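You operate a simulated robot arm through the tools that you are given. There is no shell and no other tool. Be economical: measure what you need, move in short steps, check, and stop when the job is done.

You run a simulated two-armed robot. Do the job below in one go: nothing can be reset, and whatever is moved stays where it is left.

JOB
Drain tank A, then unlatch and open its door.
Fine: close the drain valve before the latch comes off; spill no water.
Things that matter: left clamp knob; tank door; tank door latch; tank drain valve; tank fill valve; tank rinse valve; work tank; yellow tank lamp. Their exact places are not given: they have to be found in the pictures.

The check looks at the end state, three seconds after you hand in, the way a careful person would. Anything else that was tipped, shoved, dropped, spilled or broken makes it a failure.

ROBOT AND FRAMES
Two 7-joint arms with two-finger parallel grippers on one trunk, on a base that drives. Base frame: it is fixed to the floor where the robot stands at the start and does not move with it; the origin is under the middle of the robot, x ahead of it, y to its left, z up. Lengths are in mm, angles in rad, forces in N, time in s.
The left shoulder is at the start at [110, 169, 1511], the right one opposite. With the tool pointing down near the work surface each hand reaches from about 680 to 760 mm from the robot's upright axis, wherever it stands, measured 20 degrees to its own side. Places, roughly: left clamp knob [700, -600, 1000]; tank door [700, -1000, 1000]; tank door latch [500, -300, 1200]; tank drain valve [700, 0, 1000]; tank fill valve [700, 100, 1000]; tank rinse valve [700, -100, 1000]; work tank [900, -700, 1000]; yellow tank lamp [800, -100, 1100]. Payload 1.57 kg a hand.
The TCP of each hand is the grasp point between the finger pads, 30 mm short of the fingertips. In the tool frame z runs along the fingers and y along their closing line. Largest opening 80 mm; finger width 17, thickness 12; the body of the gripper, 40 by 82 mm, starts 80 mm behind the TCP.
Orientation is that of the tool frame in the base frame, as [roll, pitch, yaw] about the fixed x, y, z axes, in that order (R = Rz(yaw) Ry(pitch) Rx(roll)). With the fingers straight down and closing along the base's y, the tool's x points along the base's -x, its y along +y and its z along -z.

CONTROLS
- The arms move only by the tool drive_tool. It takes "left_deltas", "right_deltas" or both (then of equal length, played together; a hand with none holds still); each is a list of rows, each an object (a shift or turn left out is 0, a gripper value left out holds the last) with "xyz": the shift along the tool's x, y, z in units of 50 mm (1.0 is 50 mm), a list of three; "rot": the turn, a rotation vector about the tool's x, y, z in units of 4 degrees (1.0 is 4 degrees), a list of three. In form: [{"xyz": [dx, dy, dz], "rot": [ax, ay, az]}, ...]. A call has 1 to 8 rows; each row shifts and turns the commanded pose from where the row before left it, along the tool's axes as they then stand. "left_hand" and "right_hand" are, for a hand that has rows, the opening, from 0 (shut) to 1 (fully open), set as the call begins (left out, the last holds). A call with a number of a shift or a turn outside -1 to 1 is refused whole. Rows are played at 5 a second. More than 50 mm and 0.15 rad between two rows, or a gripper value outside its range, and nothing of the call is played. A pose out of reach is approached as far as the arm can. The call stops where the force on the tool passes 50 N (or 10 N more than at its start, if that is more) or the arm is blocked; 0.2 s more then pass. Each finger travels about 72 mm/s and halts on what it meets, pressing with about 43 N; the grip force reading is that of the motor and also rises with nothing between the fingers. The clock runs only during rows and for 0.2 s after the last one: add rows that do not move to give the fingers time. The reply holds the time, the measured pose of the TCP, the force on the tool along the base axes, the opening and the grip force, in the units named above and with some noise, with the torque about the TCP (base axes, N m) and any sound that the robot's microphone picked up, and new pictures: "pictures" is both (left out), scene, wrist or none (wrist: the cameras of the hands that moved).
- Cameras (640 x 400 px; columns grow to the right, rows downward): "scene" is now at [141.7, -48.7, 1697.3]; the picture's right is [-0.64, -0.77, 0.00], its down [-0.56, 0.46, -0.69] and it looks along [0.53, -0.44, -0.72] (base axes); focal length 285 px, centre (320, 200). "left" rides on the left gripper at [72, 7, -122] in its tool frame; the picture's right is [-0.09, 1.00, 0.00], its down [-0.84, -0.08, -0.54] and it looks along [-0.54, -0.05, 0.84] (tool axes); focal length 238 px, centre (320, 200). "right" rides on the right gripper at [72, -7, -122] in its tool frame; the picture's right is [0.09, 1.00, 0.00], its down [-0.84, 0.08, -0.54] and it looks along [-0.54, 0.05, 0.84] (tool axes); focal length 238 px, centre (320, 200).
- move_column(by): slides the trunk up (or, below 0, down) by that many mm; the arms and the scene camera ride with it, the base frame stays. It gives what a move gives, with no picture.
- roll_base(legs): drives the robot by 1 to 6 legs, each [ahead, left, turn to the left] in mm, mm and rad, along the robot's own axes; the way and the turn of a leg run together, so that a leg with both is an arc; at most 1500 mm and 3.142 rad a leg. The arms and the cameras ride along, it lands a little off, and it stops where it bumps. It gives what a move gives, and a new picture of the scene camera.
- aim_head(pan, tilt): turns the head with the scene camera to pan (to the left, within 1.501 rad either way) and tilt (down, from -0.506 to 1.204), counted from straight ahead of the robot. It gives what a move gives, and a new picture of the scene camera.
- measure_at(camera, pixels): for up to 12 pixels [column, row] of the newest picture of that camera ("zoom" is the newest enlarged one), the place [x, y, z] in the base frame of the surface seen there, good to about 3 mm. No time passes.
- inspect(camera, box): a new picture of the part [left, top, right, bottom] of that camera's present view, enlarged. No time passes.
- finish_job(): hands the job in; it is judged then, once.

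Work in short steps. Measure before you move; look again where a grasp or a placing could have gone wrong, and mend it. You have 80 turns and 260 pictures in all, those below and enlarged ones among them. Open the grippers and draw the arms clear of the work before you hand the job in, unless the task says otherwise; then end with one line.

The tools are called after "Request:" by a JSON object that holds its "method" and its "body". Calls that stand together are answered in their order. drive_tool: Moves the arms, as the interface text tells. Its arguments: {"type":"object","properties":{"left_deltas":{"type":"array","items":{"type":"object","properties":{"xyz":{"type":"array","items":{"type":"number"}},"rot":{"type":"array","items":{"type":"number"}}}}},"left_hand":{"type":"number"},"right_deltas":{"type":"array","items":{"type":"object","properties":{"xyz":{"type":"array","items":{"type":"number"}},"rot":{"type":"array","items":{"type":"number"}}}}},"right_hand":{"type":"number"},"pictures":{"type":"string","enum":["both","scene","wrist","none"]}},"required":[]} The other tools are called the same way: move_column (by) slides the trunk up or down; roll_base (legs) drives the base; aim_head (pan, tilt) turns the head that bears the scene camera; measure_at (camera, pixels) gives the place of the surface under pixels of a picture; inspect (camera, box) takes an enlarged picture of a part of a camera's view; finish_job () hands the job in.

At the start:

```text
t: 0.0
left_ee_pos: [652.5, -13.7, 1148.9]
left_tcp_rot: [3.141, 0.001, -3.139]
left_wrist_force: [-0.2, -0.9, -0.3]
left_wrist_torque: [0.0, 0.03, 0.01]
left_finger_gap: 80.0
left_finger_force: 0.2
right_ee_pos: [390.6, -599.1, 998.8]
right_tcp_rot: [-3.14, 0.001, 3.141]
right_wrist_force: [0.0, 0.3, 0.3]
right_wrist_torque: [-0.01, 0.02, 0.0]
right_finger_gap: 80.1
right_finger_force: 0.1
trunk travel left (down, up): [-825.0, 65.0]
robot x, y, heading: [-0.9, -0.8, -0.003]
head pan, tilt: [-0.689, 0.81]
```

scene: 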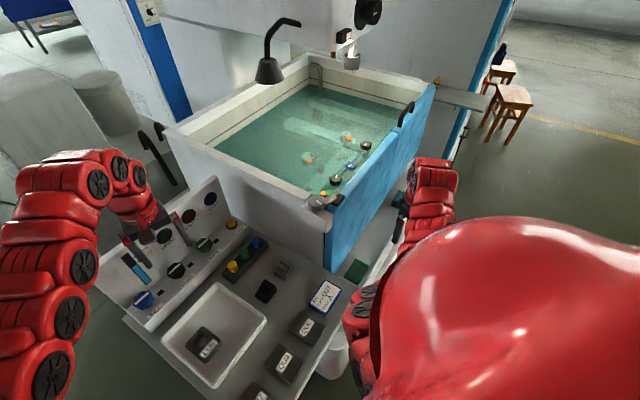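
right: 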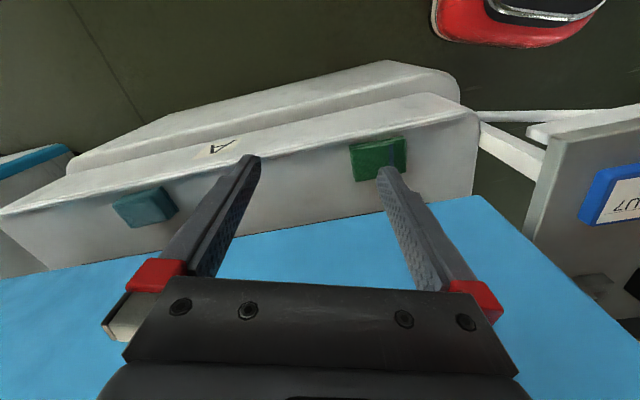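
left: 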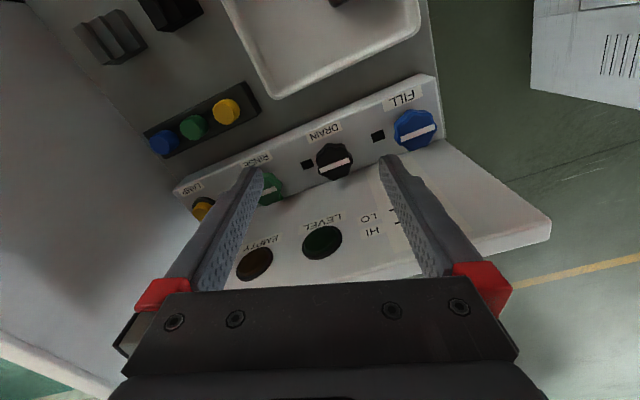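

The scene shows a tank with floating items, a control panel with knobs (FILL, DRAIN, RINSE), and a blue door. I enlarge the panel and the door first.

Request:
{"method": "inspect", "body": {"camera": "scene", "box": [90, 170, 370, 345]}}

Request:
{"method": "inspect", "body": {"camera": "scene", "box": [240, 60, 480, 210]}}

Request:
{"method": "inspect", "body": {"camera": "left", "box": [140, 60, 460, 300]}}

Request:
{"method": "inspect", "body": {"camera": "right", "box": [0, 40, 640, 300]}}

```text
2.29 times, centred on (230, 258) of scene
```

zoom: 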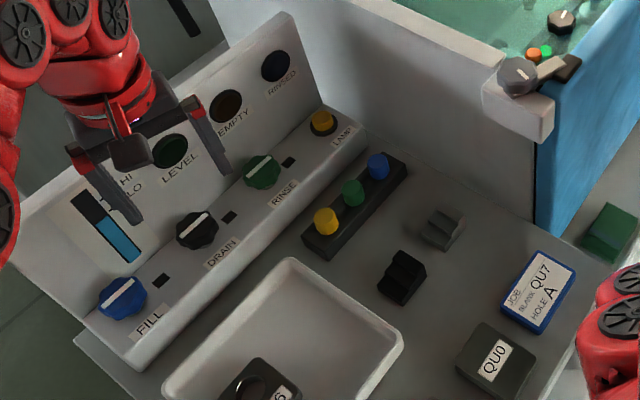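

```text
2.67 times, centred on (360, 135) of scene
```

zoom: 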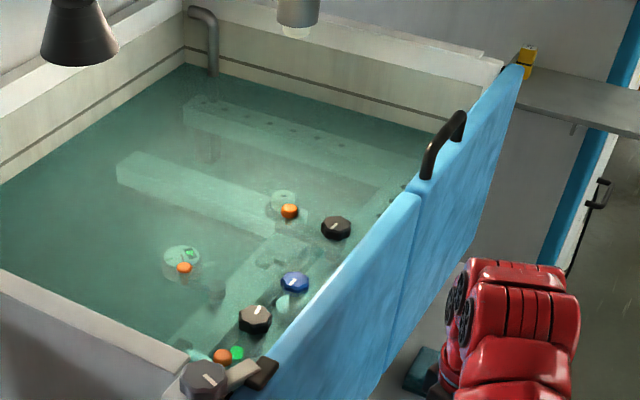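

```text
1.67 times, centred on (300, 180) of left
```

zoom: 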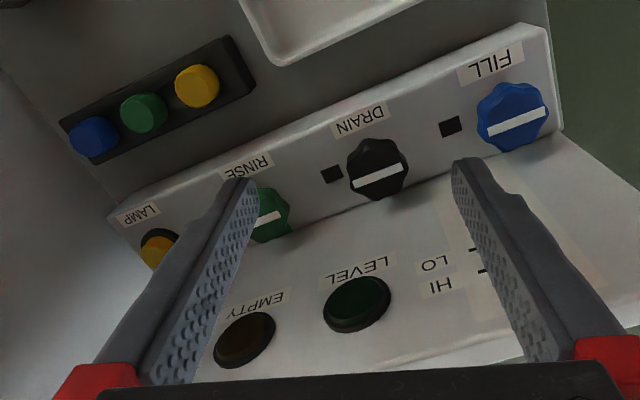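

```text
1.00 times, centred on (320, 170) of right (not enlarged: the box is as wide or as high as the picture)
```

zoom: 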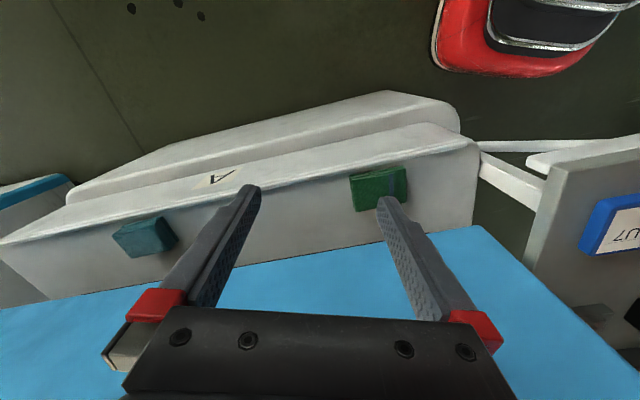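

The drain knob is the black one between FILL and RINSE, near scene (175,270). I measure the knobs, the latch, the door and the water.

Request:
{"method": "measure_at", "body": {"camera": "scene", "pixels": [[176, 270], [163, 281], [188, 269], [143, 299], [204, 244], [231, 224], [315, 202], [340, 196], [325, 250], [432, 88], [408, 110], [290, 110]]}}

Request:
{"method": "measure_at", "body": {"camera": "left", "pixels": [[334, 160], [320, 165], [350, 160], [308, 165], [290, 180], [360, 180], [300, 150], [345, 125], [378, 136]]}}

Request:
{"method": "inspect", "body": {"camera": "scene", "box": [290, 165, 370, 215]}}

```text
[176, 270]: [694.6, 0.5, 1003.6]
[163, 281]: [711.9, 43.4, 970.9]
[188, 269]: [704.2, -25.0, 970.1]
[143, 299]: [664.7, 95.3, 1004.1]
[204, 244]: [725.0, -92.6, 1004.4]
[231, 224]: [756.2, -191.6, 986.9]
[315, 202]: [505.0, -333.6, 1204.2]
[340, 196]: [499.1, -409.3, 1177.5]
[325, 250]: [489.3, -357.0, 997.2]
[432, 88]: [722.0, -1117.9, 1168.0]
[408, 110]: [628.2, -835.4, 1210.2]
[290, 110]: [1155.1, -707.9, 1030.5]
```

```text
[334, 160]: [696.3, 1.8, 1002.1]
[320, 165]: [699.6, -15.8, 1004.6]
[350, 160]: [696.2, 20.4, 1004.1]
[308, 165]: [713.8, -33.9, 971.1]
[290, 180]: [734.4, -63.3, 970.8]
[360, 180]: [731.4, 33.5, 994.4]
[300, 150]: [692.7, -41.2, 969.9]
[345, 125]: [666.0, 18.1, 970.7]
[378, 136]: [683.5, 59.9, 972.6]
```

```text
8.00 times, centred on (330, 190) of scene
```

zoom: 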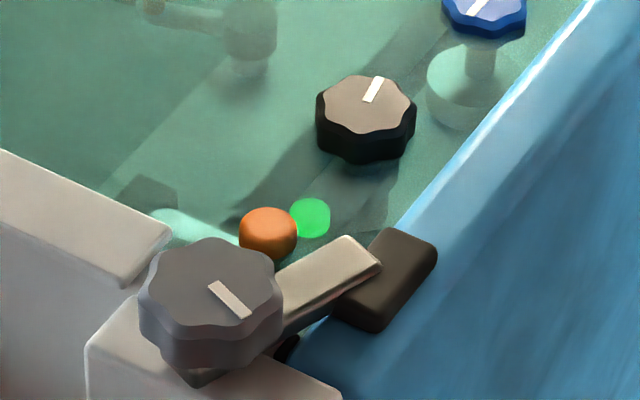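

The drain knob's top is centred near (696, 2, 1003), the panel is at z 970, and its axis is vertical. I check the sloped back plate for finger clearance and look at the rest of the door and latch.

Request:
{"method": "measure_at", "body": {"camera": "left", "pixels": [[300, 205], [350, 210], [365, 195], [290, 200], [322, 240], [254, 263], [358, 240], [360, 270], [360, 162], [337, 144], [312, 160], [335, 182]]}}

Request:
{"method": "inspect", "body": {"camera": "left", "box": [270, 100, 450, 200]}}

```text
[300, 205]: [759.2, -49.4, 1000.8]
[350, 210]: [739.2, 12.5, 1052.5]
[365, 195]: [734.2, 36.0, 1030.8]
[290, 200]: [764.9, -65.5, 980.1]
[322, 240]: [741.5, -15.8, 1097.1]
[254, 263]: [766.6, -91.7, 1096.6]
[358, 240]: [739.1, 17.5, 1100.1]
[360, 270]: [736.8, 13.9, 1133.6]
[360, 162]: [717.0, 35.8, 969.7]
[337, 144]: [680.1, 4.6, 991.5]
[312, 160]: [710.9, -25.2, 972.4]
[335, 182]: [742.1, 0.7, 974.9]
```

```text
3.56 times, centred on (360, 150) of left
```

zoom: 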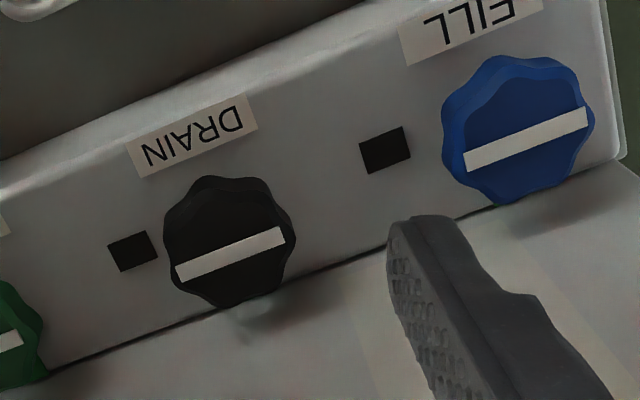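

The back plate stands about 44 mm behind the knob, so I keep the finger line within about 45° of the panel line. I move the left hand over the drain knob first, turned 12° clockwise, and stop at z 1049 to check.

Request:
{"method": "drive_tool", "body": {"left_deltas": [{"xyz": [-0.44, 0.16, 0], "rot": [0, 0, 1]}, {"xyz": [-0.44, 0.25, 0], "rot": [0, 0, 1]}, {"xyz": [0, 0, 1], "rot": [0, 0, 1]}, {"xyz": [0, 0, 1]}, {}], "left_hand": 1}}

```text
t: 1.2
left_ee_pos: [694.7, 5.1, 1048.7]
left_tcp_rot: [-3.14, 0.001, 2.932]
left_wrist_force: [0.6, -0.5, 0.2]
left_wrist_torque: [0.0, -0.01, 0.0]
left_finger_gap: 80.0
left_finger_force: 0.1
right_ee_pos: [390.1, -599.4, 1000.9]
right_tcp_rot: [-3.141, 0.002, 3.141]
right_wrist_force: [-0.3, -0.3, -0.1]
right_wrist_torque: [0.0, -0.07, -0.01]
right_finger_gap: 79.8
right_finger_force: 0.1
trunk travel left (down, up): [-825.0, 65.0]
robot x, y, heading: [0.6, 2.1, 0.0]
head pan, tilt: [-0.689, 0.81]
```

scene: 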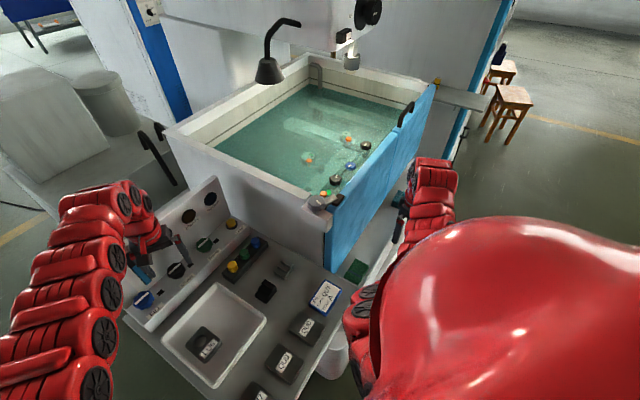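
left: 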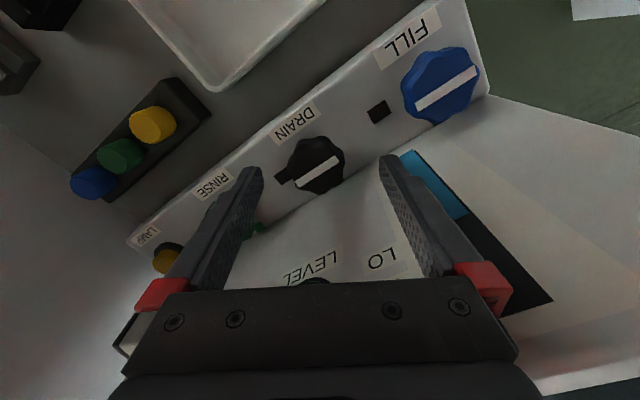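

The hand sits just above the knob, at left picture (317,163). I re-measure the knob before going down.

Request:
{"method": "measure_at", "body": {"camera": "left", "pixels": [[317, 165], [298, 150], [338, 155], [318, 140], [317, 190], [300, 185]]}}

Request:
{"method": "inspect", "body": {"camera": "left", "box": [220, 100, 440, 240]}}

```text
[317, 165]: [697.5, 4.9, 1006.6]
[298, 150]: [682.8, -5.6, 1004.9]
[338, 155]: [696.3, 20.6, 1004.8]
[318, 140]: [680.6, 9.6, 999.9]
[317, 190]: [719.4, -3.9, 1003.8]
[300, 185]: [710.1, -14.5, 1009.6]
```

```text
2.86 times, centred on (330, 170) of left
```

zoom: 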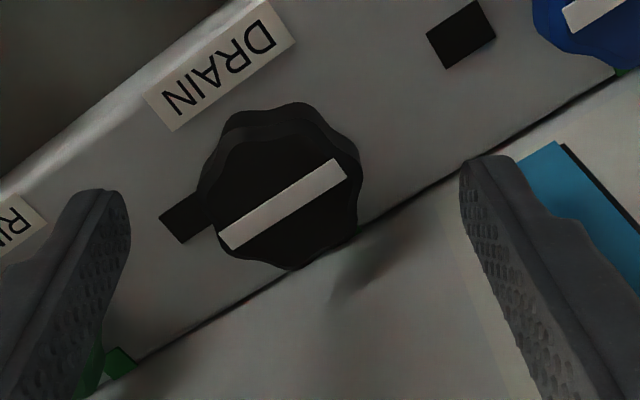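

The knob centre is about (699, 3), so I shift 5 mm and go down to z 1005, then close.

Request:
{"method": "drive_tool", "body": {"left_deltas": [{"xyz": [-0.09, -0.02, 0.4]}, {"xyz": [0, 0, 0.46]}, {}], "left_hand": 1, "pictures": "none"}}

Request:
{"method": "drive_tool", "body": {"left_deltas": [{}, {}, {}, {}], "left_hand": 0}}

```text
t: 2.0
left_ee_pos: [695.4, 6.8, 1017.8]
left_tcp_rot: [3.142, -0.002, 2.934]
left_wrist_force: [-4.7, 1.7, -1.5]
left_wrist_torque: [-0.05, -0.45, 0.04]
left_finger_gap: 79.9
left_finger_force: 0.0
left hand out of reach, approached as far as the arm can: row 2
right_ee_pos: [390.8, -599.7, 999.8]
right_tcp_rot: [-3.141, 0.0, 3.141]
right_wrist_force: [-1.6, 0.1, 0.0]
right_wrist_torque: [-0.02, 0.06, -0.01]
right_finger_gap: 80.2
right_finger_force: 0.0
trunk travel left (down, up): [-825.0, 65.0]
robot x, y, heading: [-3.1, 0.9, -0.002]
head pan, tilt: [-0.689, 0.81]
```

```text
t: 3.0
left_ee_pos: [694.5, 2.0, 1018.7]
left_tcp_rot: [-3.141, 0.0, 2.93]
left_wrist_force: [-6.0, -16.2, -1.3]
left_wrist_torque: [-0.89, 0.33, -0.12]
left_finger_gap: 43.1
left_finger_force: 45.3
right_ee_pos: [389.6, -601.6, 996.5]
right_tcp_rot: [3.14, 0.0, -3.141]
right_wrist_force: [0.3, -0.7, 0.0]
right_wrist_torque: [0.0, 0.02, 0.01]
right_finger_gap: 80.1
right_finger_force: 0.0
trunk travel left (down, up): [-825.0, 65.0]
robot x, y, heading: [1.8, -1.8, 0.002]
head pan, tilt: [-0.689, 0.81]
```

scene: 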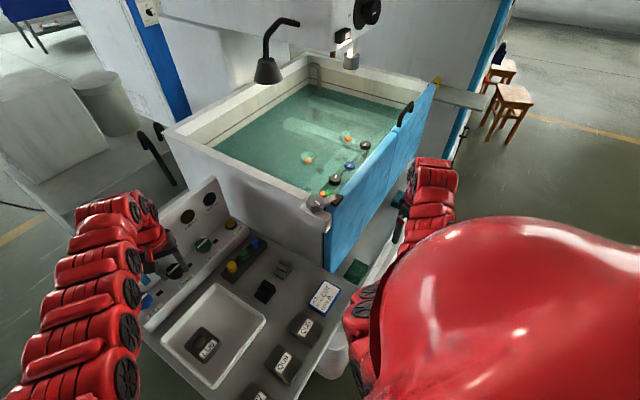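
left: 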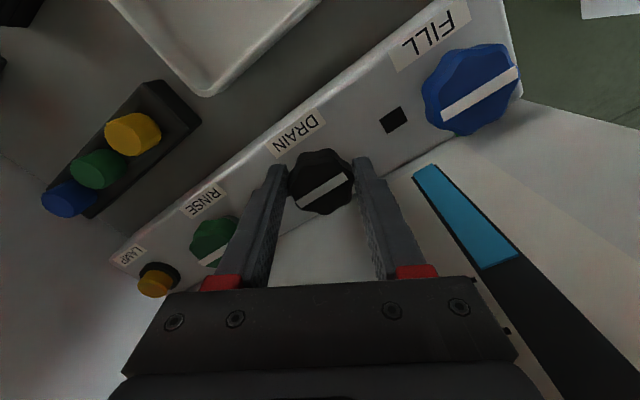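

The fingers hold the knob (gap 43) with about 17 mm overlap, since reach stopped the hand slightly high. I try a small counter-clockwise turn and watch the torque.

Request:
{"method": "drive_tool", "body": {"left_deltas": [{"rot": [0, 0, -1]}, {"rot": [0, 0, -1]}, {"rot": [0, 0, -1]}, {"rot": [0, 0, -1]}, {}]}}

```text
t: 4.2
left_ee_pos: [694.7, -0.9, 1018.7]
left_tcp_rot: [-3.141, -0.003, -3.07]
left_wrist_force: [-15.7, -25.4, -15.4]
left_wrist_torque: [-0.32, -0.45, -0.16]
left_finger_gap: 43.4
left_finger_force: 44.7
right_ee_pos: [390.0, -602.3, 998.2]
right_tcp_rot: [3.138, 0.002, -3.142]
right_wrist_force: [0.1, -0.7, 0.5]
right_wrist_torque: [-0.02, 0.01, 0.01]
right_finger_gap: 79.7
right_finger_force: 0.0
trunk travel left (down, up): [-825.0, 65.0]
robot x, y, heading: [0.5, -0.5, -0.002]
head pan, tilt: [-0.689, 0.81]
```

scene: 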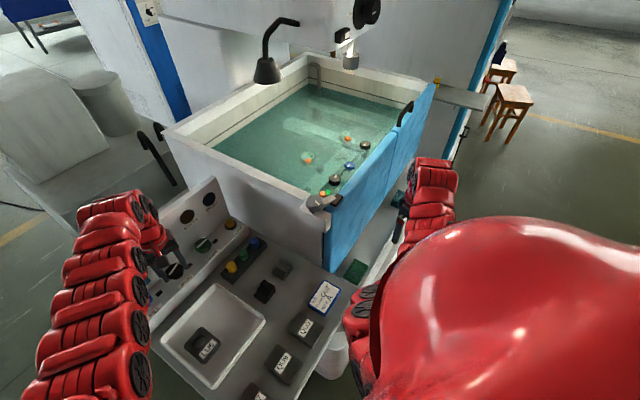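
left: 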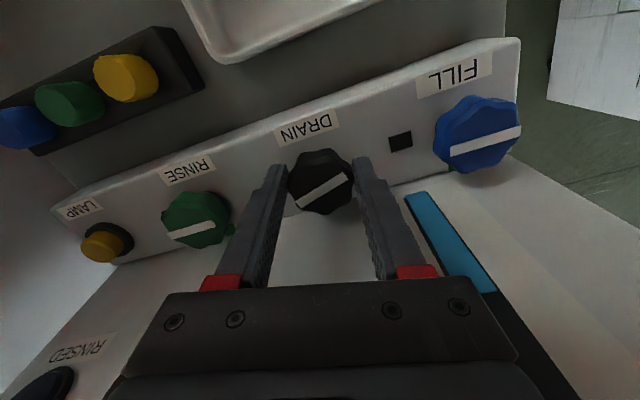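

The stripe turned with the hand by about 16° with little torque (-0.16 N m), so counter-clockwise opens freely. I continue.

Request:
{"method": "drive_tool", "body": {"left_deltas": [{"rot": [0, 0, -1]}, {"rot": [0, 0, -1]}, {"rot": [0, 0, -1]}, {"rot": [0, 0, -1]}, {"rot": [0, 0, -1]}, {"rot": [0, 0, -1]}, {"rot": [0, 0, -1]}, {"rot": [0, 0, -1]}]}}

```text
t: 6.0
left_ee_pos: [695.9, -2.9, 1019.1]
left_tcp_rot: [-3.141, -0.005, -2.511]
left_wrist_force: [-9.2, -35.0, -16.3]
left_wrist_torque: [-1.01, 0.4, -0.18]
left_finger_gap: 43.4
left_finger_force: 44.6
right_ee_pos: [391.1, -603.4, 996.8]
right_tcp_rot: [3.137, 0.0, -3.141]
right_wrist_force: [0.5, 1.0, -0.5]
right_wrist_torque: [-0.02, 0.0, 0.03]
right_finger_gap: 80.1
right_finger_force: 0.2
trunk travel left (down, up): [-825.0, 65.0]
robot x, y, heading: [-2.9, -1.1, 0.001]
head pan, tilt: [-0.689, 0.81]
```

scene: 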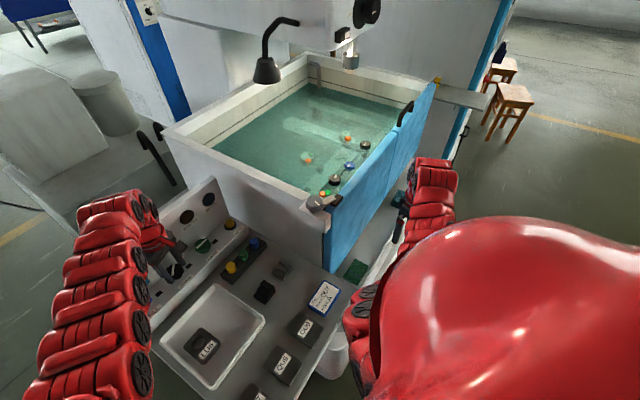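
left: 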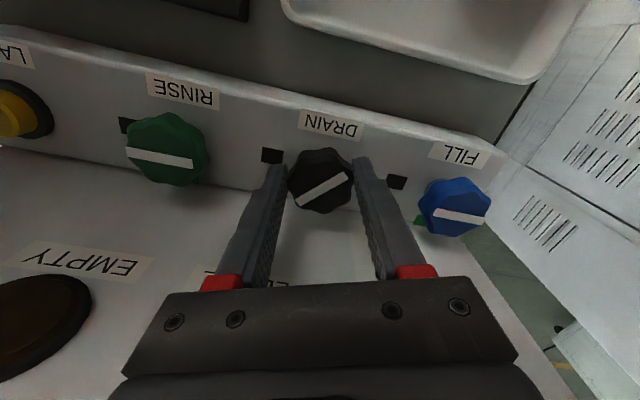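

About 48° turned, no stop yet; the side force has built to -35 N in y. I ease the command 5 mm toward -y and turn another 24°.

Request:
{"method": "drive_tool", "body": {"left_deltas": [{"xyz": [0.08, -0.1, 0]}, {"rot": [0, 0, -1]}, {"rot": [0, 0, -1]}, {"rot": [0, 0, -1]}, {"rot": [0, 0, -1]}, {"rot": [0, 0, -1]}, {"rot": [0, 0, -1]}, {}]}}

```text
t: 7.8
left_ee_pos: [696.6, -8.6, 1018.2]
left_tcp_rot: [-3.14, 0.001, -2.097]
left_wrist_force: [20.1, -36.8, 0.3]
left_wrist_torque: [1.42, -3.95, -1.24]
left_finger_gap: 43.4
left_finger_force: 45.1
left hand out of reach, approached as far as the arm can: row 1
right_ee_pos: [392.5, -604.4, 995.5]
right_tcp_rot: [3.137, -0.002, 3.141]
right_wrist_force: [-0.5, 0.7, 0.0]
right_wrist_torque: [0.02, -0.01, -0.04]
right_finger_gap: 80.2
right_finger_force: 0.0
trunk travel left (down, up): [-825.0, 65.0]
robot x, y, heading: [-3.4, -1.9, -0.002]
head pan, tilt: [-0.689, 0.81]
```

scene: 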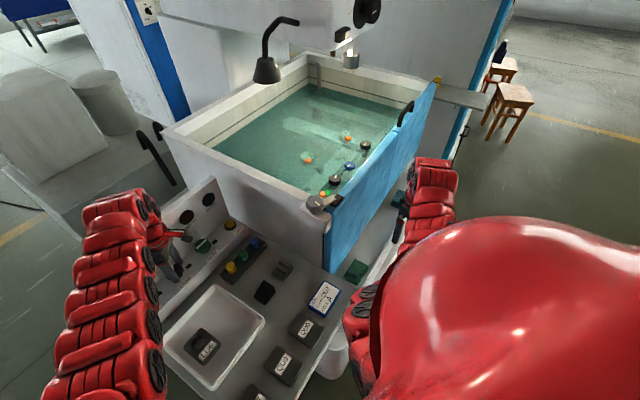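
left: 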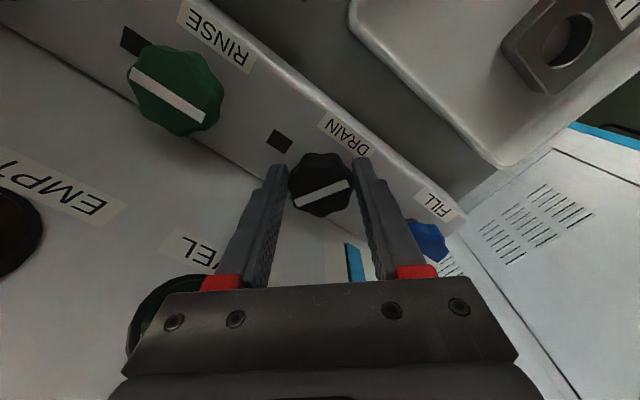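

Torque rose to -1.24 with about 72° turned; either the stop or the plate is near. I release, lift the hand, and look at the knob and the water.

Request:
{"method": "drive_tool", "body": {"left_deltas": [{}, {}, {}], "left_hand": 0.9, "pictures": "wrist"}}

Request:
{"method": "inspect", "body": {"camera": "scene", "box": [120, 40, 480, 265]}}

```text
t: 8.6
left_ee_pos: [694.3, 0.9, 1019.8]
left_tcp_rot: [3.141, 0.0, -2.092]
left_wrist_force: [0.7, 0.3, 0.3]
left_wrist_torque: [0.02, -0.01, 0.01]
left_finger_gap: 71.9
left_finger_force: 0.1
right_ee_pos: [389.5, -599.1, 1001.2]
right_tcp_rot: [-3.141, -0.001, 3.141]
right_wrist_force: [-0.7, -1.0, -0.6]
right_wrist_torque: [0.01, 0.01, -0.02]
right_finger_gap: 79.8
right_finger_force: 0.0
trunk travel left (down, up): [-825.0, 65.0]
robot x, y, heading: [0.9, 0.8, -0.0]
head pan, tilt: [-0.689, 0.81]
```

left: 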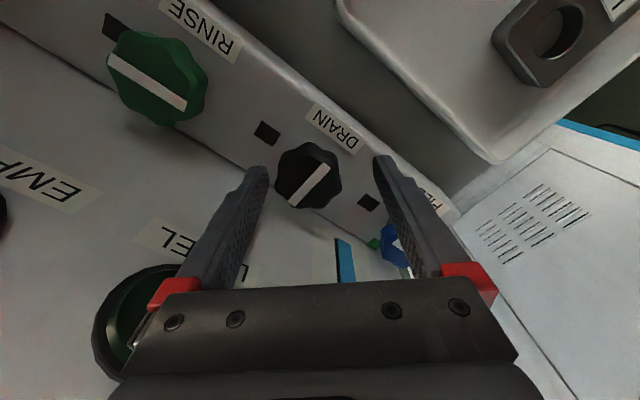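

```text
1.78 times, centred on (300, 152) of scene
```

zoom: 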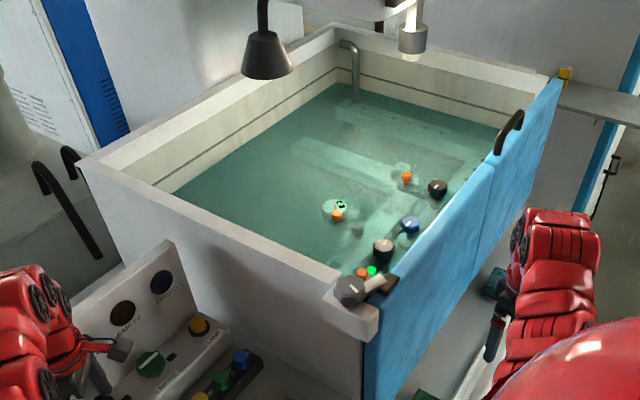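

The stripe now stands square to the panel line (fully open), and the water is falling. I lift the left hand clear, which also lets time pass.

Request:
{"method": "drive_tool", "body": {"left_deltas": [{"xyz": [0, 0, -0.5]}, {"xyz": [0, 0, -1]}, {"xyz": [0, 0, -1]}, {}, {}, {}, {}, {}], "left_hand": 1, "pictures": "both"}}

Request:
{"method": "inspect", "body": {"camera": "scene", "box": [120, 40, 480, 265]}}

```text
t: 10.4
left_ee_pos: [694.3, -1.9, 1145.2]
left_tcp_rot: [3.141, 0.001, -2.093]
left_wrist_force: [-0.1, -1.1, -0.5]
left_wrist_torque: [-0.02, 0.03, 0.0]
left_finger_gap: 79.8
left_finger_force: 0.1
right_ee_pos: [391.7, -599.1, 1000.8]
right_tcp_rot: [3.142, 0.001, -3.14]
right_wrist_force: [-0.5, 0.3, 0.4]
right_wrist_torque: [-0.01, 0.01, 0.0]
right_finger_gap: 80.0
right_finger_force: 0.1
trunk travel left (down, up): [-825.0, 65.0]
robot x, y, heading: [0.7, 0.2, 0.001]
head pan, tilt: [-0.689, 0.81]
```

scene: 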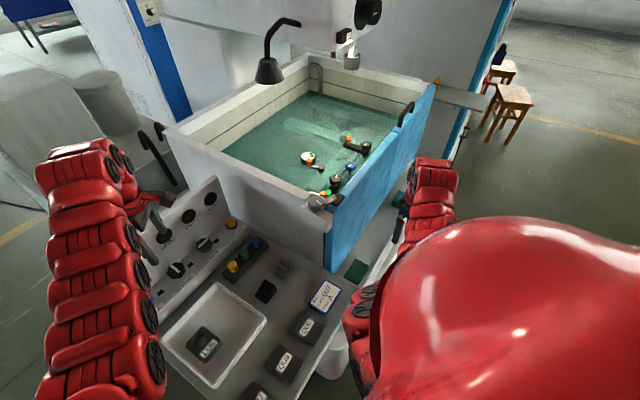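
left: 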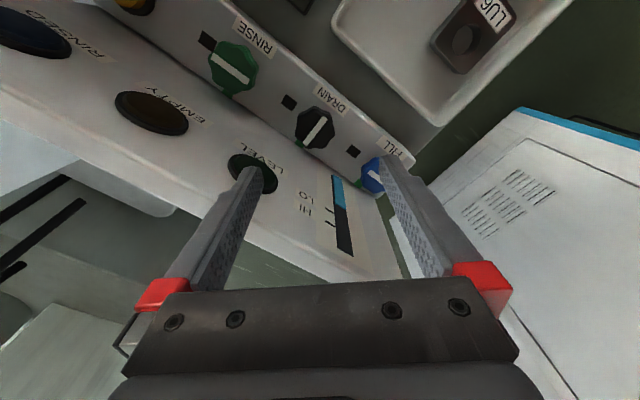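

```text
1.78 times, centred on (300, 152) of scene
```

zoom: 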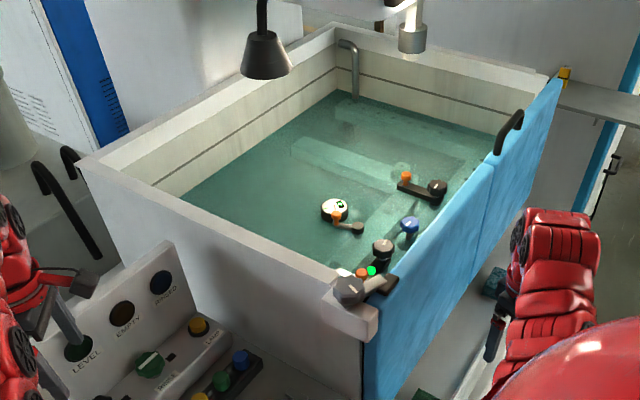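

The water is dropping steadily and the level gauge (left picture 340,215) follows. While it drains I turn the head more to the right to study the door, handle and hinge.

Request:
{"method": "aim_head", "body": {"pan": -0.95, "tilt": 0.7}}

Request:
{"method": "inspect", "body": {"camera": "scene", "box": [190, 40, 470, 215]}}

```text
t: 11.2
left_ee_pos: [694.2, -2.1, 1145.2]
left_tcp_rot: [-3.141, 0.001, -2.093]
left_wrist_force: [-0.5, 0.1, -0.6]
left_wrist_torque: [-0.02, 0.0, 0.02]
left_finger_gap: 80.1
left_finger_force: 0.1
right_ee_pos: [389.9, -600.4, 998.9]
right_tcp_rot: [3.14, 0.0, 3.139]
right_wrist_force: [-0.1, -0.1, 0.5]
right_wrist_torque: [0.03, 0.0, -0.03]
right_finger_gap: 80.1
right_finger_force: 0.1
trunk travel left (down, up): [-825.0, 65.0]
robot x, y, heading: [-1.8, -1.0, -0.004]
head pan, tilt: [-0.949, 0.7]
```

scene: 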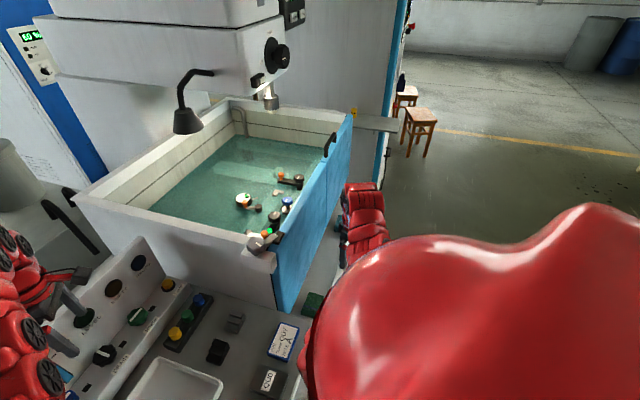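

```text
2.29 times, centred on (330, 128) of scene
```

zoom: 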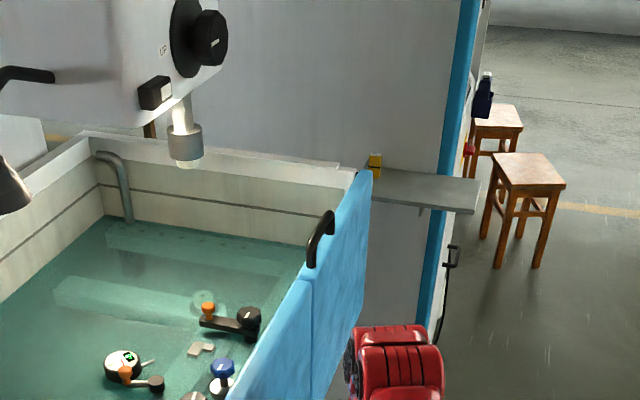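

The door shows a seam near zoom (312,270) and a black handle above it. I measure points along the door's top edge, both panels, handle and far end.

Request:
{"method": "measure_at", "body": {"camera": "zoom", "pixels": [[362, 180], [350, 190], [340, 215], [308, 275], [300, 292], [250, 370], [318, 290], [310, 262], [330, 218], [316, 240], [345, 260], [376, 160]]}}

Request:
{"method": "measure_at", "body": {"camera": "scene", "pixels": [[276, 242], [256, 243], [268, 235], [278, 233], [275, 250], [275, 300], [320, 250], [350, 190], [290, 150], [296, 182], [250, 165]]}}

Request:
{"method": "inspect", "body": {"camera": "scene", "box": [220, 150, 340, 325]}}

```text
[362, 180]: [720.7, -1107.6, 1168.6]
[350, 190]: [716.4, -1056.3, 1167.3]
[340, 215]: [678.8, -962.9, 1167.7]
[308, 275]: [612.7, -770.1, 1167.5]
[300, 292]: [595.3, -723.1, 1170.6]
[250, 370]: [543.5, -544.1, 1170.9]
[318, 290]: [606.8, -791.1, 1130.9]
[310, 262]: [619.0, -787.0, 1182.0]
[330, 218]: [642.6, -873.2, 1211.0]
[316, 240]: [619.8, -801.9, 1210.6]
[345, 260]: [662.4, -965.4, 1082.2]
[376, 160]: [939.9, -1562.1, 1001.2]
```

```text
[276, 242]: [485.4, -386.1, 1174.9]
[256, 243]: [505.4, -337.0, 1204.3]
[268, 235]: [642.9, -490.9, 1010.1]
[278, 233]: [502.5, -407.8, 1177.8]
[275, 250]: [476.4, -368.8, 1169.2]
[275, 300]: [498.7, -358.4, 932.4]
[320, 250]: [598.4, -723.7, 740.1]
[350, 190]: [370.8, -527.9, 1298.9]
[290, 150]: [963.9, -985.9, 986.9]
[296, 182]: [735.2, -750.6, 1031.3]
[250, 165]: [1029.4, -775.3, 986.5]
```

```text
2.29 times, centred on (280, 238) of scene
```

zoom: 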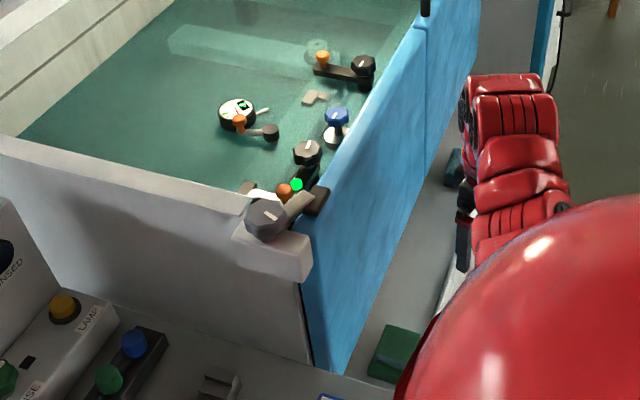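

The water is nearly low. I measure in the right wrist picture the door's lower edge and the blocks on the ledge below it, and take time to let it drain.

Request:
{"method": "measure_at", "body": {"camera": "right", "pixels": [[475, 198], [300, 250], [60, 285], [375, 160], [145, 207], [220, 150], [320, 180], [470, 110], [400, 260], [300, 100], [560, 260], [590, 200]]}}

Request:
{"method": "drive_tool", "body": {"left_deltas": [{}, {}, {}, {}, {}, {}, {}, {}], "pictures": "both"}}

Request:
{"method": "inspect", "body": {"camera": "scene", "box": [20, 80, 380, 305]}}

```text
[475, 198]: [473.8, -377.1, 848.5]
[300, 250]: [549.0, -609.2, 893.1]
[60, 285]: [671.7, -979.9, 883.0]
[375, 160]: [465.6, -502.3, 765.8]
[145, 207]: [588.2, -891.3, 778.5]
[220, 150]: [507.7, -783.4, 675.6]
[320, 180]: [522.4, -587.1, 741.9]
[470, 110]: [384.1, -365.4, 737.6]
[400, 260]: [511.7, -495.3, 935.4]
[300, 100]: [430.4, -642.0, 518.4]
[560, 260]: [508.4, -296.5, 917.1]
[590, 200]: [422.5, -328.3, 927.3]
```

```text
t: 13.0
left_ee_pos: [695.1, -2.2, 1143.9]
left_tcp_rot: [3.14, 0.001, -2.093]
left_wrist_force: [-0.2, -0.3, 0.5]
left_wrist_torque: [0.0, 0.03, 0.01]
left_finger_gap: 79.8
left_finger_force: 0.1
right_ee_pos: [391.0, -599.3, 1000.2]
right_tcp_rot: [-3.14, 0.0, 3.14]
right_wrist_force: [0.1, 0.1, 0.1]
right_wrist_torque: [-0.03, -0.02, 0.03]
right_finger_gap: 80.1
right_finger_force: 0.1
trunk travel left (down, up): [-825.0, 65.0]
robot x, y, heading: [-0.7, 0.0, -0.004]
head pan, tilt: [-0.949, 0.7]
```

scene: 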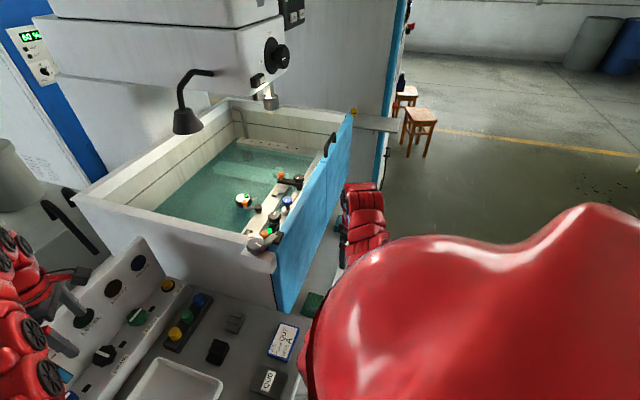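
left: 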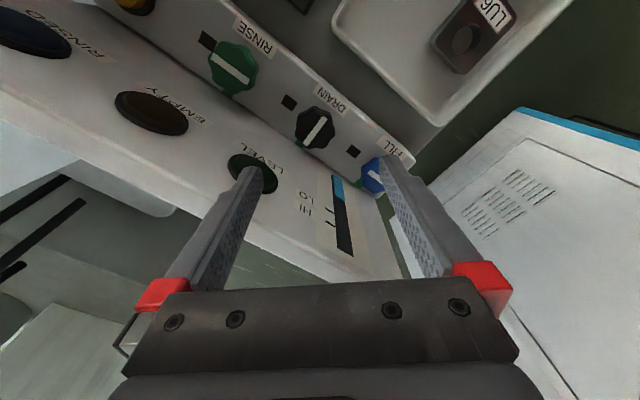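

```text
1.78 times, centred on (200, 192) of scene
```

zoom: 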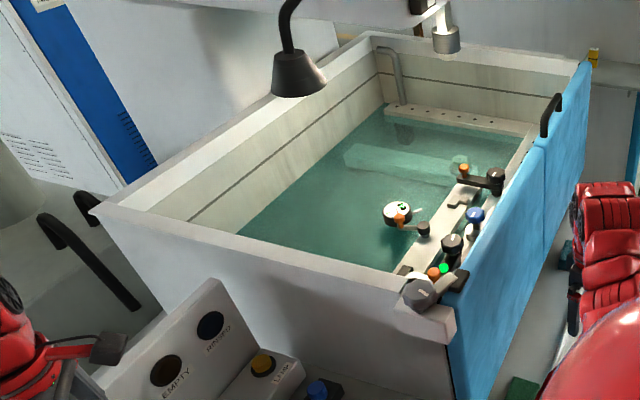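

The water is at roughly 40 % of the gauge. While it drains, I raise the right hand straight up outside the door so it can later go to the latch.

Request:
{"method": "drive_tool", "body": {"right_deltas": [{"xyz": [0, 0, -1]}, {"xyz": [0, 0, -1]}, {"xyz": [0, 0, -1]}, {"xyz": [0, 0, -1]}, {"xyz": [0, 0, -1]}, {"xyz": [0, 0, -1]}, {}, {}], "right_hand": 1, "pictures": "both"}}

```text
t: 14.8
left_ee_pos: [692.7, -2.0, 1146.5]
left_tcp_rot: [-3.141, 0.0, -2.094]
left_wrist_force: [-0.3, 0.0, 0.2]
left_wrist_torque: [-0.02, 0.02, 0.04]
left_finger_gap: 80.1
left_finger_force: 0.1
right_ee_pos: [407.5, -633.9, 1263.1]
right_tcp_rot: [-3.139, -0.001, -3.142]
right_wrist_force: [-0.3, 0.3, -0.7]
right_wrist_torque: [0.02, 0.04, -0.02]
right_finger_gap: 79.9
right_finger_force: 0.0
right hand out of reach, approached as far as the arm can: row 2, 3, 6
trunk travel left (down, up): [-825.0, 65.0]
robot x, y, heading: [-4.5, 0.2, 0.001]
head pan, tilt: [-0.949, 0.7]
```

scene: 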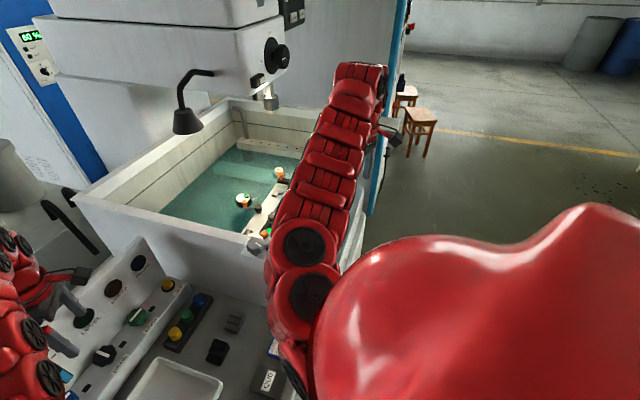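
right: 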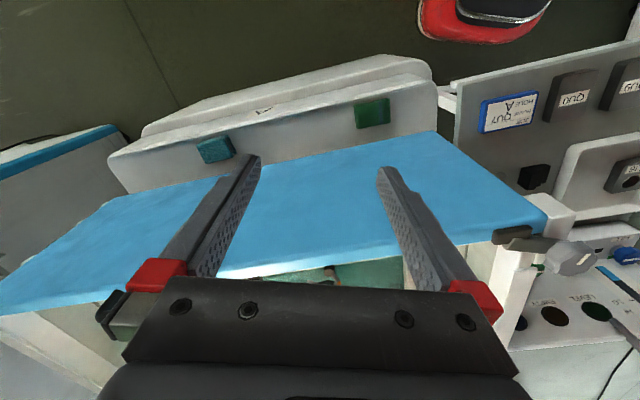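

The right hand is up at z 1263. I let more time pass with the hands still.

Request:
{"method": "drive_tool", "body": {"left_deltas": [{}, {}, {}, {}, {}, {}, {}, {}], "pictures": "none"}}

Request:
{"method": "drive_tool", "body": {"left_deltas": [{}, {}, {}, {}, {}, {}, {}, {}], "pictures": "none"}}

Request:
{"method": "drive_tool", "body": {"left_deltas": [{}, {}, {}, {}, {}, {}, {}, {}], "pictures": "both"}}

```text
t: 16.6
left_ee_pos: [693.6, -2.0, 1144.4]
left_tcp_rot: [-3.141, 0.002, -2.095]
left_wrist_force: [0.3, -0.2, -0.3]
left_wrist_torque: [-0.01, 0.0, 0.02]
left_finger_gap: 80.0
left_finger_force: 0.0
right_ee_pos: [407.0, -634.9, 1263.2]
right_tcp_rot: [-3.141, 0.001, 3.141]
right_wrist_force: [0.4, -0.3, 0.3]
right_wrist_torque: [-0.01, 0.0, -0.01]
right_finger_gap: 80.0
right_finger_force: 0.1
trunk travel left (down, up): [-825.0, 65.0]
robot x, y, heading: [-0.6, -4.3, -0.004]
head pan, tilt: [-0.949, 0.7]
```

```text
t: 18.4
left_ee_pos: [693.5, -1.4, 1143.8]
left_tcp_rot: [3.141, 0.001, -2.093]
left_wrist_force: [-0.2, 0.7, 0.0]
left_wrist_torque: [0.0, 0.0, 0.01]
left_finger_gap: 79.9
left_finger_force: 0.1
right_ee_pos: [406.7, -634.4, 1262.7]
right_tcp_rot: [-3.139, 0.0, -3.14]
right_wrist_force: [-0.6, 0.7, -0.3]
right_wrist_torque: [-0.02, 0.01, 0.0]
right_finger_gap: 79.7
right_finger_force: 0.0
trunk travel left (down, up): [-825.0, 65.0]
robot x, y, heading: [-1.2, -1.6, 0.0]
head pan, tilt: [-0.949, 0.7]
```

```text
t: 20.2
left_ee_pos: [694.9, -2.0, 1145.1]
left_tcp_rot: [-3.141, 0.0, -2.095]
left_wrist_force: [0.0, 0.1, -0.1]
left_wrist_torque: [-0.02, -0.01, -0.03]
left_finger_gap: 79.8
left_finger_force: 0.0
right_ee_pos: [405.8, -635.0, 1261.8]
right_tcp_rot: [-3.139, -0.001, -3.141]
right_wrist_force: [-1.1, 0.4, 0.3]
right_wrist_torque: [-0.01, 0.01, 0.05]
right_finger_gap: 79.8
right_finger_force: 0.1
trunk travel left (down, up): [-825.0, 65.0]
robot x, y, heading: [0.8, -0.3, -0.004]
head pan, tilt: [-0.949, 0.7]
```

scene: 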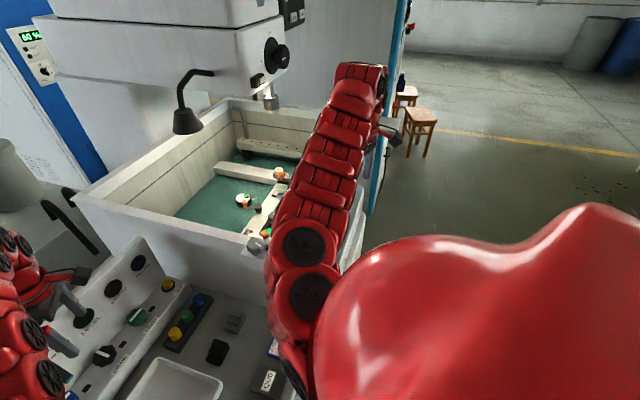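
left: 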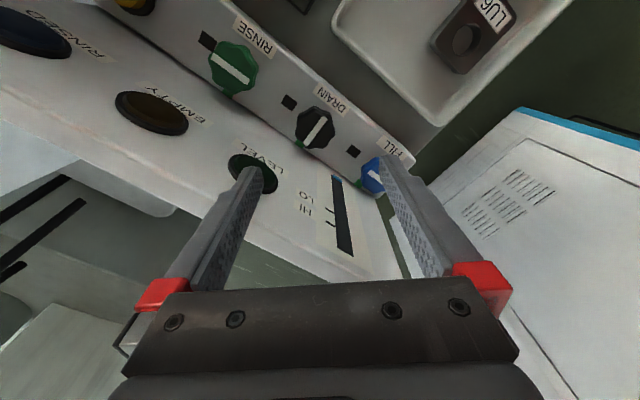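

The gauge (left picture 338,182) is almost at the bottom but the EMPTY lamp (150,112) is still dark. I wait a few seconds more.

Request:
{"method": "drive_tool", "body": {"left_deltas": [{}, {}, {}, {}, {}, {}, {}, {}], "pictures": "none"}}

Request:
{"method": "drive_tool", "body": {"left_deltas": [{}, {}, {}, {}, {}, {}, {}, {}], "pictures": "both"}}

Request:
{"method": "inspect", "body": {"camera": "left", "box": [60, 20, 440, 260]}}

```text
t: 22.0
left_ee_pos: [693.1, -0.3, 1145.5]
left_tcp_rot: [3.141, 0.0, -2.094]
left_wrist_force: [-0.1, 0.4, 0.1]
left_wrist_torque: [-0.04, -0.01, 0.02]
left_finger_gap: 80.0
left_finger_force: 0.1
right_ee_pos: [407.8, -634.1, 1262.8]
right_tcp_rot: [-3.14, 0.001, 3.141]
right_wrist_force: [0.6, 0.0, 0.1]
right_wrist_torque: [-0.03, 0.03, -0.01]
right_finger_gap: 80.3
right_finger_force: 0.0
trunk travel left (down, up): [-825.0, 65.0]
robot x, y, heading: [-1.4, 1.5, -0.004]
head pan, tilt: [-0.949, 0.7]
```

```text
t: 23.8
left_ee_pos: [694.5, -1.9, 1144.3]
left_tcp_rot: [3.141, 0.0, -2.092]
left_wrist_force: [-0.2, 0.0, 0.1]
left_wrist_torque: [-0.04, 0.0, -0.02]
left_finger_gap: 80.0
left_finger_force: 0.0
right_ee_pos: [406.5, -635.2, 1262.6]
right_tcp_rot: [-3.14, 0.001, -3.14]
right_wrist_force: [0.2, -1.0, -0.5]
right_wrist_torque: [0.02, -0.03, 0.0]
right_finger_gap: 80.0
right_finger_force: 0.1
trunk travel left (down, up): [-825.0, 65.0]
robot x, y, heading: [0.6, 2.5, -0.005]
head pan, tilt: [-0.949, 0.7]
```

scene: 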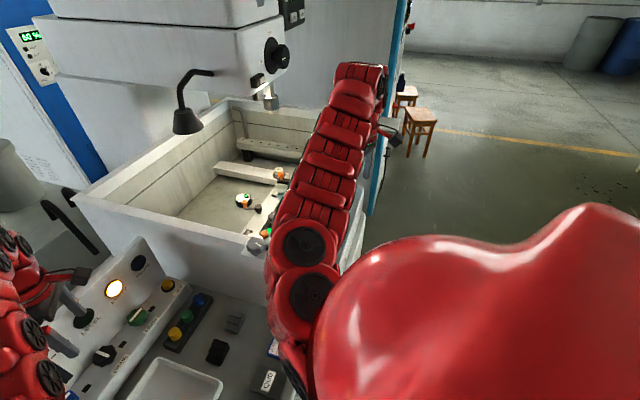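
left: 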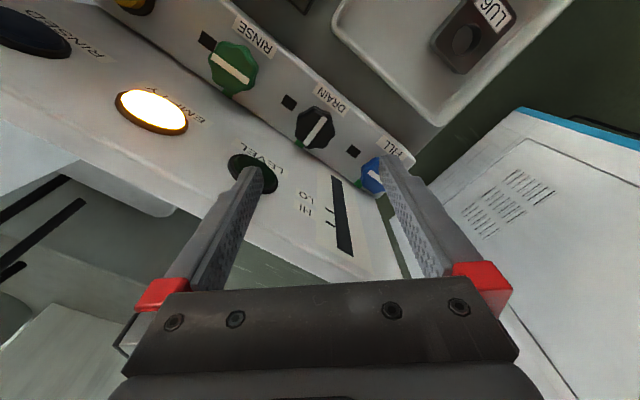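

```text
1.67 times, centred on (250, 140) of left
```

zoom: 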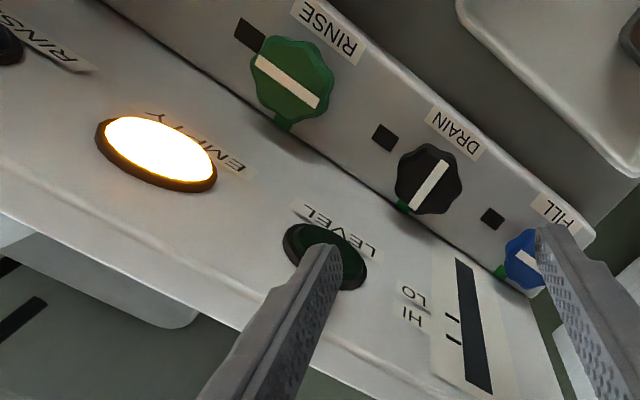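

The EMPTY lamp is lit and the tank is dry. The black square beside each knob marks "closed" and the green one "open". I go back down onto the drain knob.

Request:
{"method": "drive_tool", "body": {"left_deltas": [{"xyz": [-0.08, -0.02, 0.4]}, {"xyz": [0, 0, 0.8]}, {"xyz": [0, 0, 0.8]}, {"xyz": [0, 0, 0.5]}, {}], "left_hand": 0.85, "pictures": "wrist"}}

```text
t: 25.0
left_ee_pos: [696.4, 2.5, 1018.2]
left_tcp_rot: [3.141, 0.0, -2.09]
left_wrist_force: [-3.2, 3.8, 0.2]
left_wrist_torque: [-0.3, -0.32, 0.12]
left_finger_gap: 68.0
left_finger_force: 0.0
right_ee_pos: [405.0, -635.0, 1262.8]
right_tcp_rot: [-3.14, 0.001, 3.141]
right_wrist_force: [0.1, -0.1, -0.1]
right_wrist_torque: [0.0, 0.03, 0.0]
right_finger_gap: 80.2
right_finger_force: 0.0
trunk travel left (down, up): [-825.0, 65.0]
robot x, y, heading: [0.9, -1.2, -0.004]
head pan, tilt: [-0.949, 0.7]
```

left: 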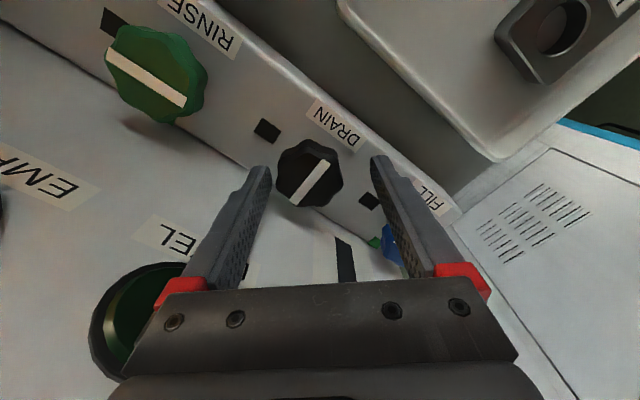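

The fingers straddle the knob. I close on it and begin turning clockwise.

Request:
{"method": "drive_tool", "body": {"left_deltas": [{}, {}, {}, {}], "left_hand": 0, "pictures": "none"}}

Request:
{"method": "drive_tool", "body": {"left_deltas": [{"rot": [0, 0, 1]}, {"rot": [0, 0, 1]}, {"rot": [0, 0, 1]}, {"rot": [0, 0, 1]}, {"rot": [0, 0, 1]}, {"rot": [0, 0, 1]}, {"rot": [0, 0, 1]}, {"rot": [0, 0, 1]}], "pictures": "wrist"}}

```text
t: 26.0
left_ee_pos: [695.1, 2.4, 1020.0]
left_tcp_rot: [-3.14, -0.002, -2.091]
left_wrist_force: [-8.5, 1.4, -18.2]
left_wrist_torque: [-4.85, -7.88, 1.67]
left_finger_gap: 56.1
left_finger_force: 43.0
right_ee_pos: [406.6, -634.1, 1263.6]
right_tcp_rot: [-3.14, 0.001, -3.141]
right_wrist_force: [-0.9, 0.3, -0.2]
right_wrist_torque: [-0.01, 0.02, 0.0]
right_finger_gap: 80.0
right_finger_force: 0.0
trunk travel left (down, up): [-825.0, 65.0]
robot x, y, heading: [0.1, -0.3, 0.003]
head pan, tilt: [-0.949, 0.7]
```

```text
t: 27.8
left_ee_pos: [697.8, -1.5, 1021.2]
left_tcp_rot: [-3.141, 0.008, -2.654]
left_wrist_force: [23.2, -23.2, 34.0]
left_wrist_torque: [-0.71, -0.38, -0.17]
left_finger_gap: 43.4
left_finger_force: 45.2
right_ee_pos: [407.1, -637.9, 1262.0]
right_tcp_rot: [3.139, 0.0, 3.141]
right_wrist_force: [0.3, -0.9, 0.0]
right_wrist_torque: [-0.02, -0.01, -0.01]
right_finger_gap: 80.1
right_finger_force: 0.0
trunk travel left (down, up): [-825.0, 65.0]
robot x, y, heading: [0.8, 0.1, -0.001]
head pan, tilt: [-0.949, 0.7]
```

left: 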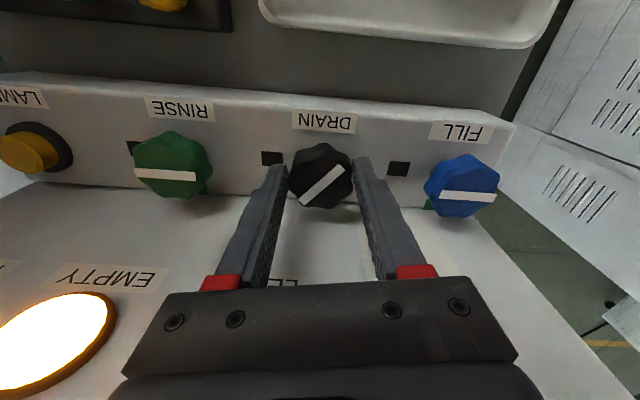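

The grip settled at 43 mm and the stripe is about halfway. I continue clockwise.

Request:
{"method": "drive_tool", "body": {"left_deltas": [{"rot": [0, 0, 1]}, {"rot": [0, 0, 1]}, {"rot": [0, 0, 1]}, {"rot": [0, 0, 1]}, {"rot": [0, 0, 1]}, {"rot": [0, 0, 1]}, {"rot": [0, 0, 1]}, {"rot": [0, 0, 1]}], "pictures": "wrist"}}

```text
t: 29.6
left_ee_pos: [693.0, 1.0, 1018.5]
left_tcp_rot: [3.138, -0.005, 3.071]
left_wrist_force: [0.7, -18.0, 13.9]
left_wrist_torque: [-0.15, 0.13, -0.13]
left_finger_gap: 43.5
left_finger_force: 44.9
right_ee_pos: [404.7, -636.5, 1262.0]
right_tcp_rot: [-3.14, 0.002, 3.141]
right_wrist_force: [0.9, -0.1, -0.6]
right_wrist_torque: [0.02, 0.01, -0.03]
right_finger_gap: 80.0
right_finger_force: 0.0
trunk travel left (down, up): [-825.0, 65.0]
robot x, y, heading: [0.3, -1.2, 0.003]
head pan, tilt: [-0.949, 0.7]
```

left: 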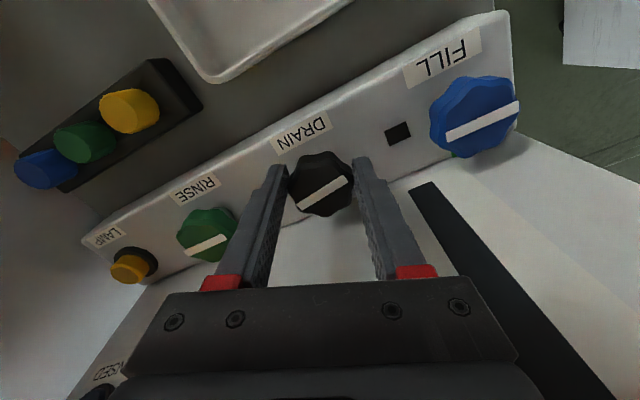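

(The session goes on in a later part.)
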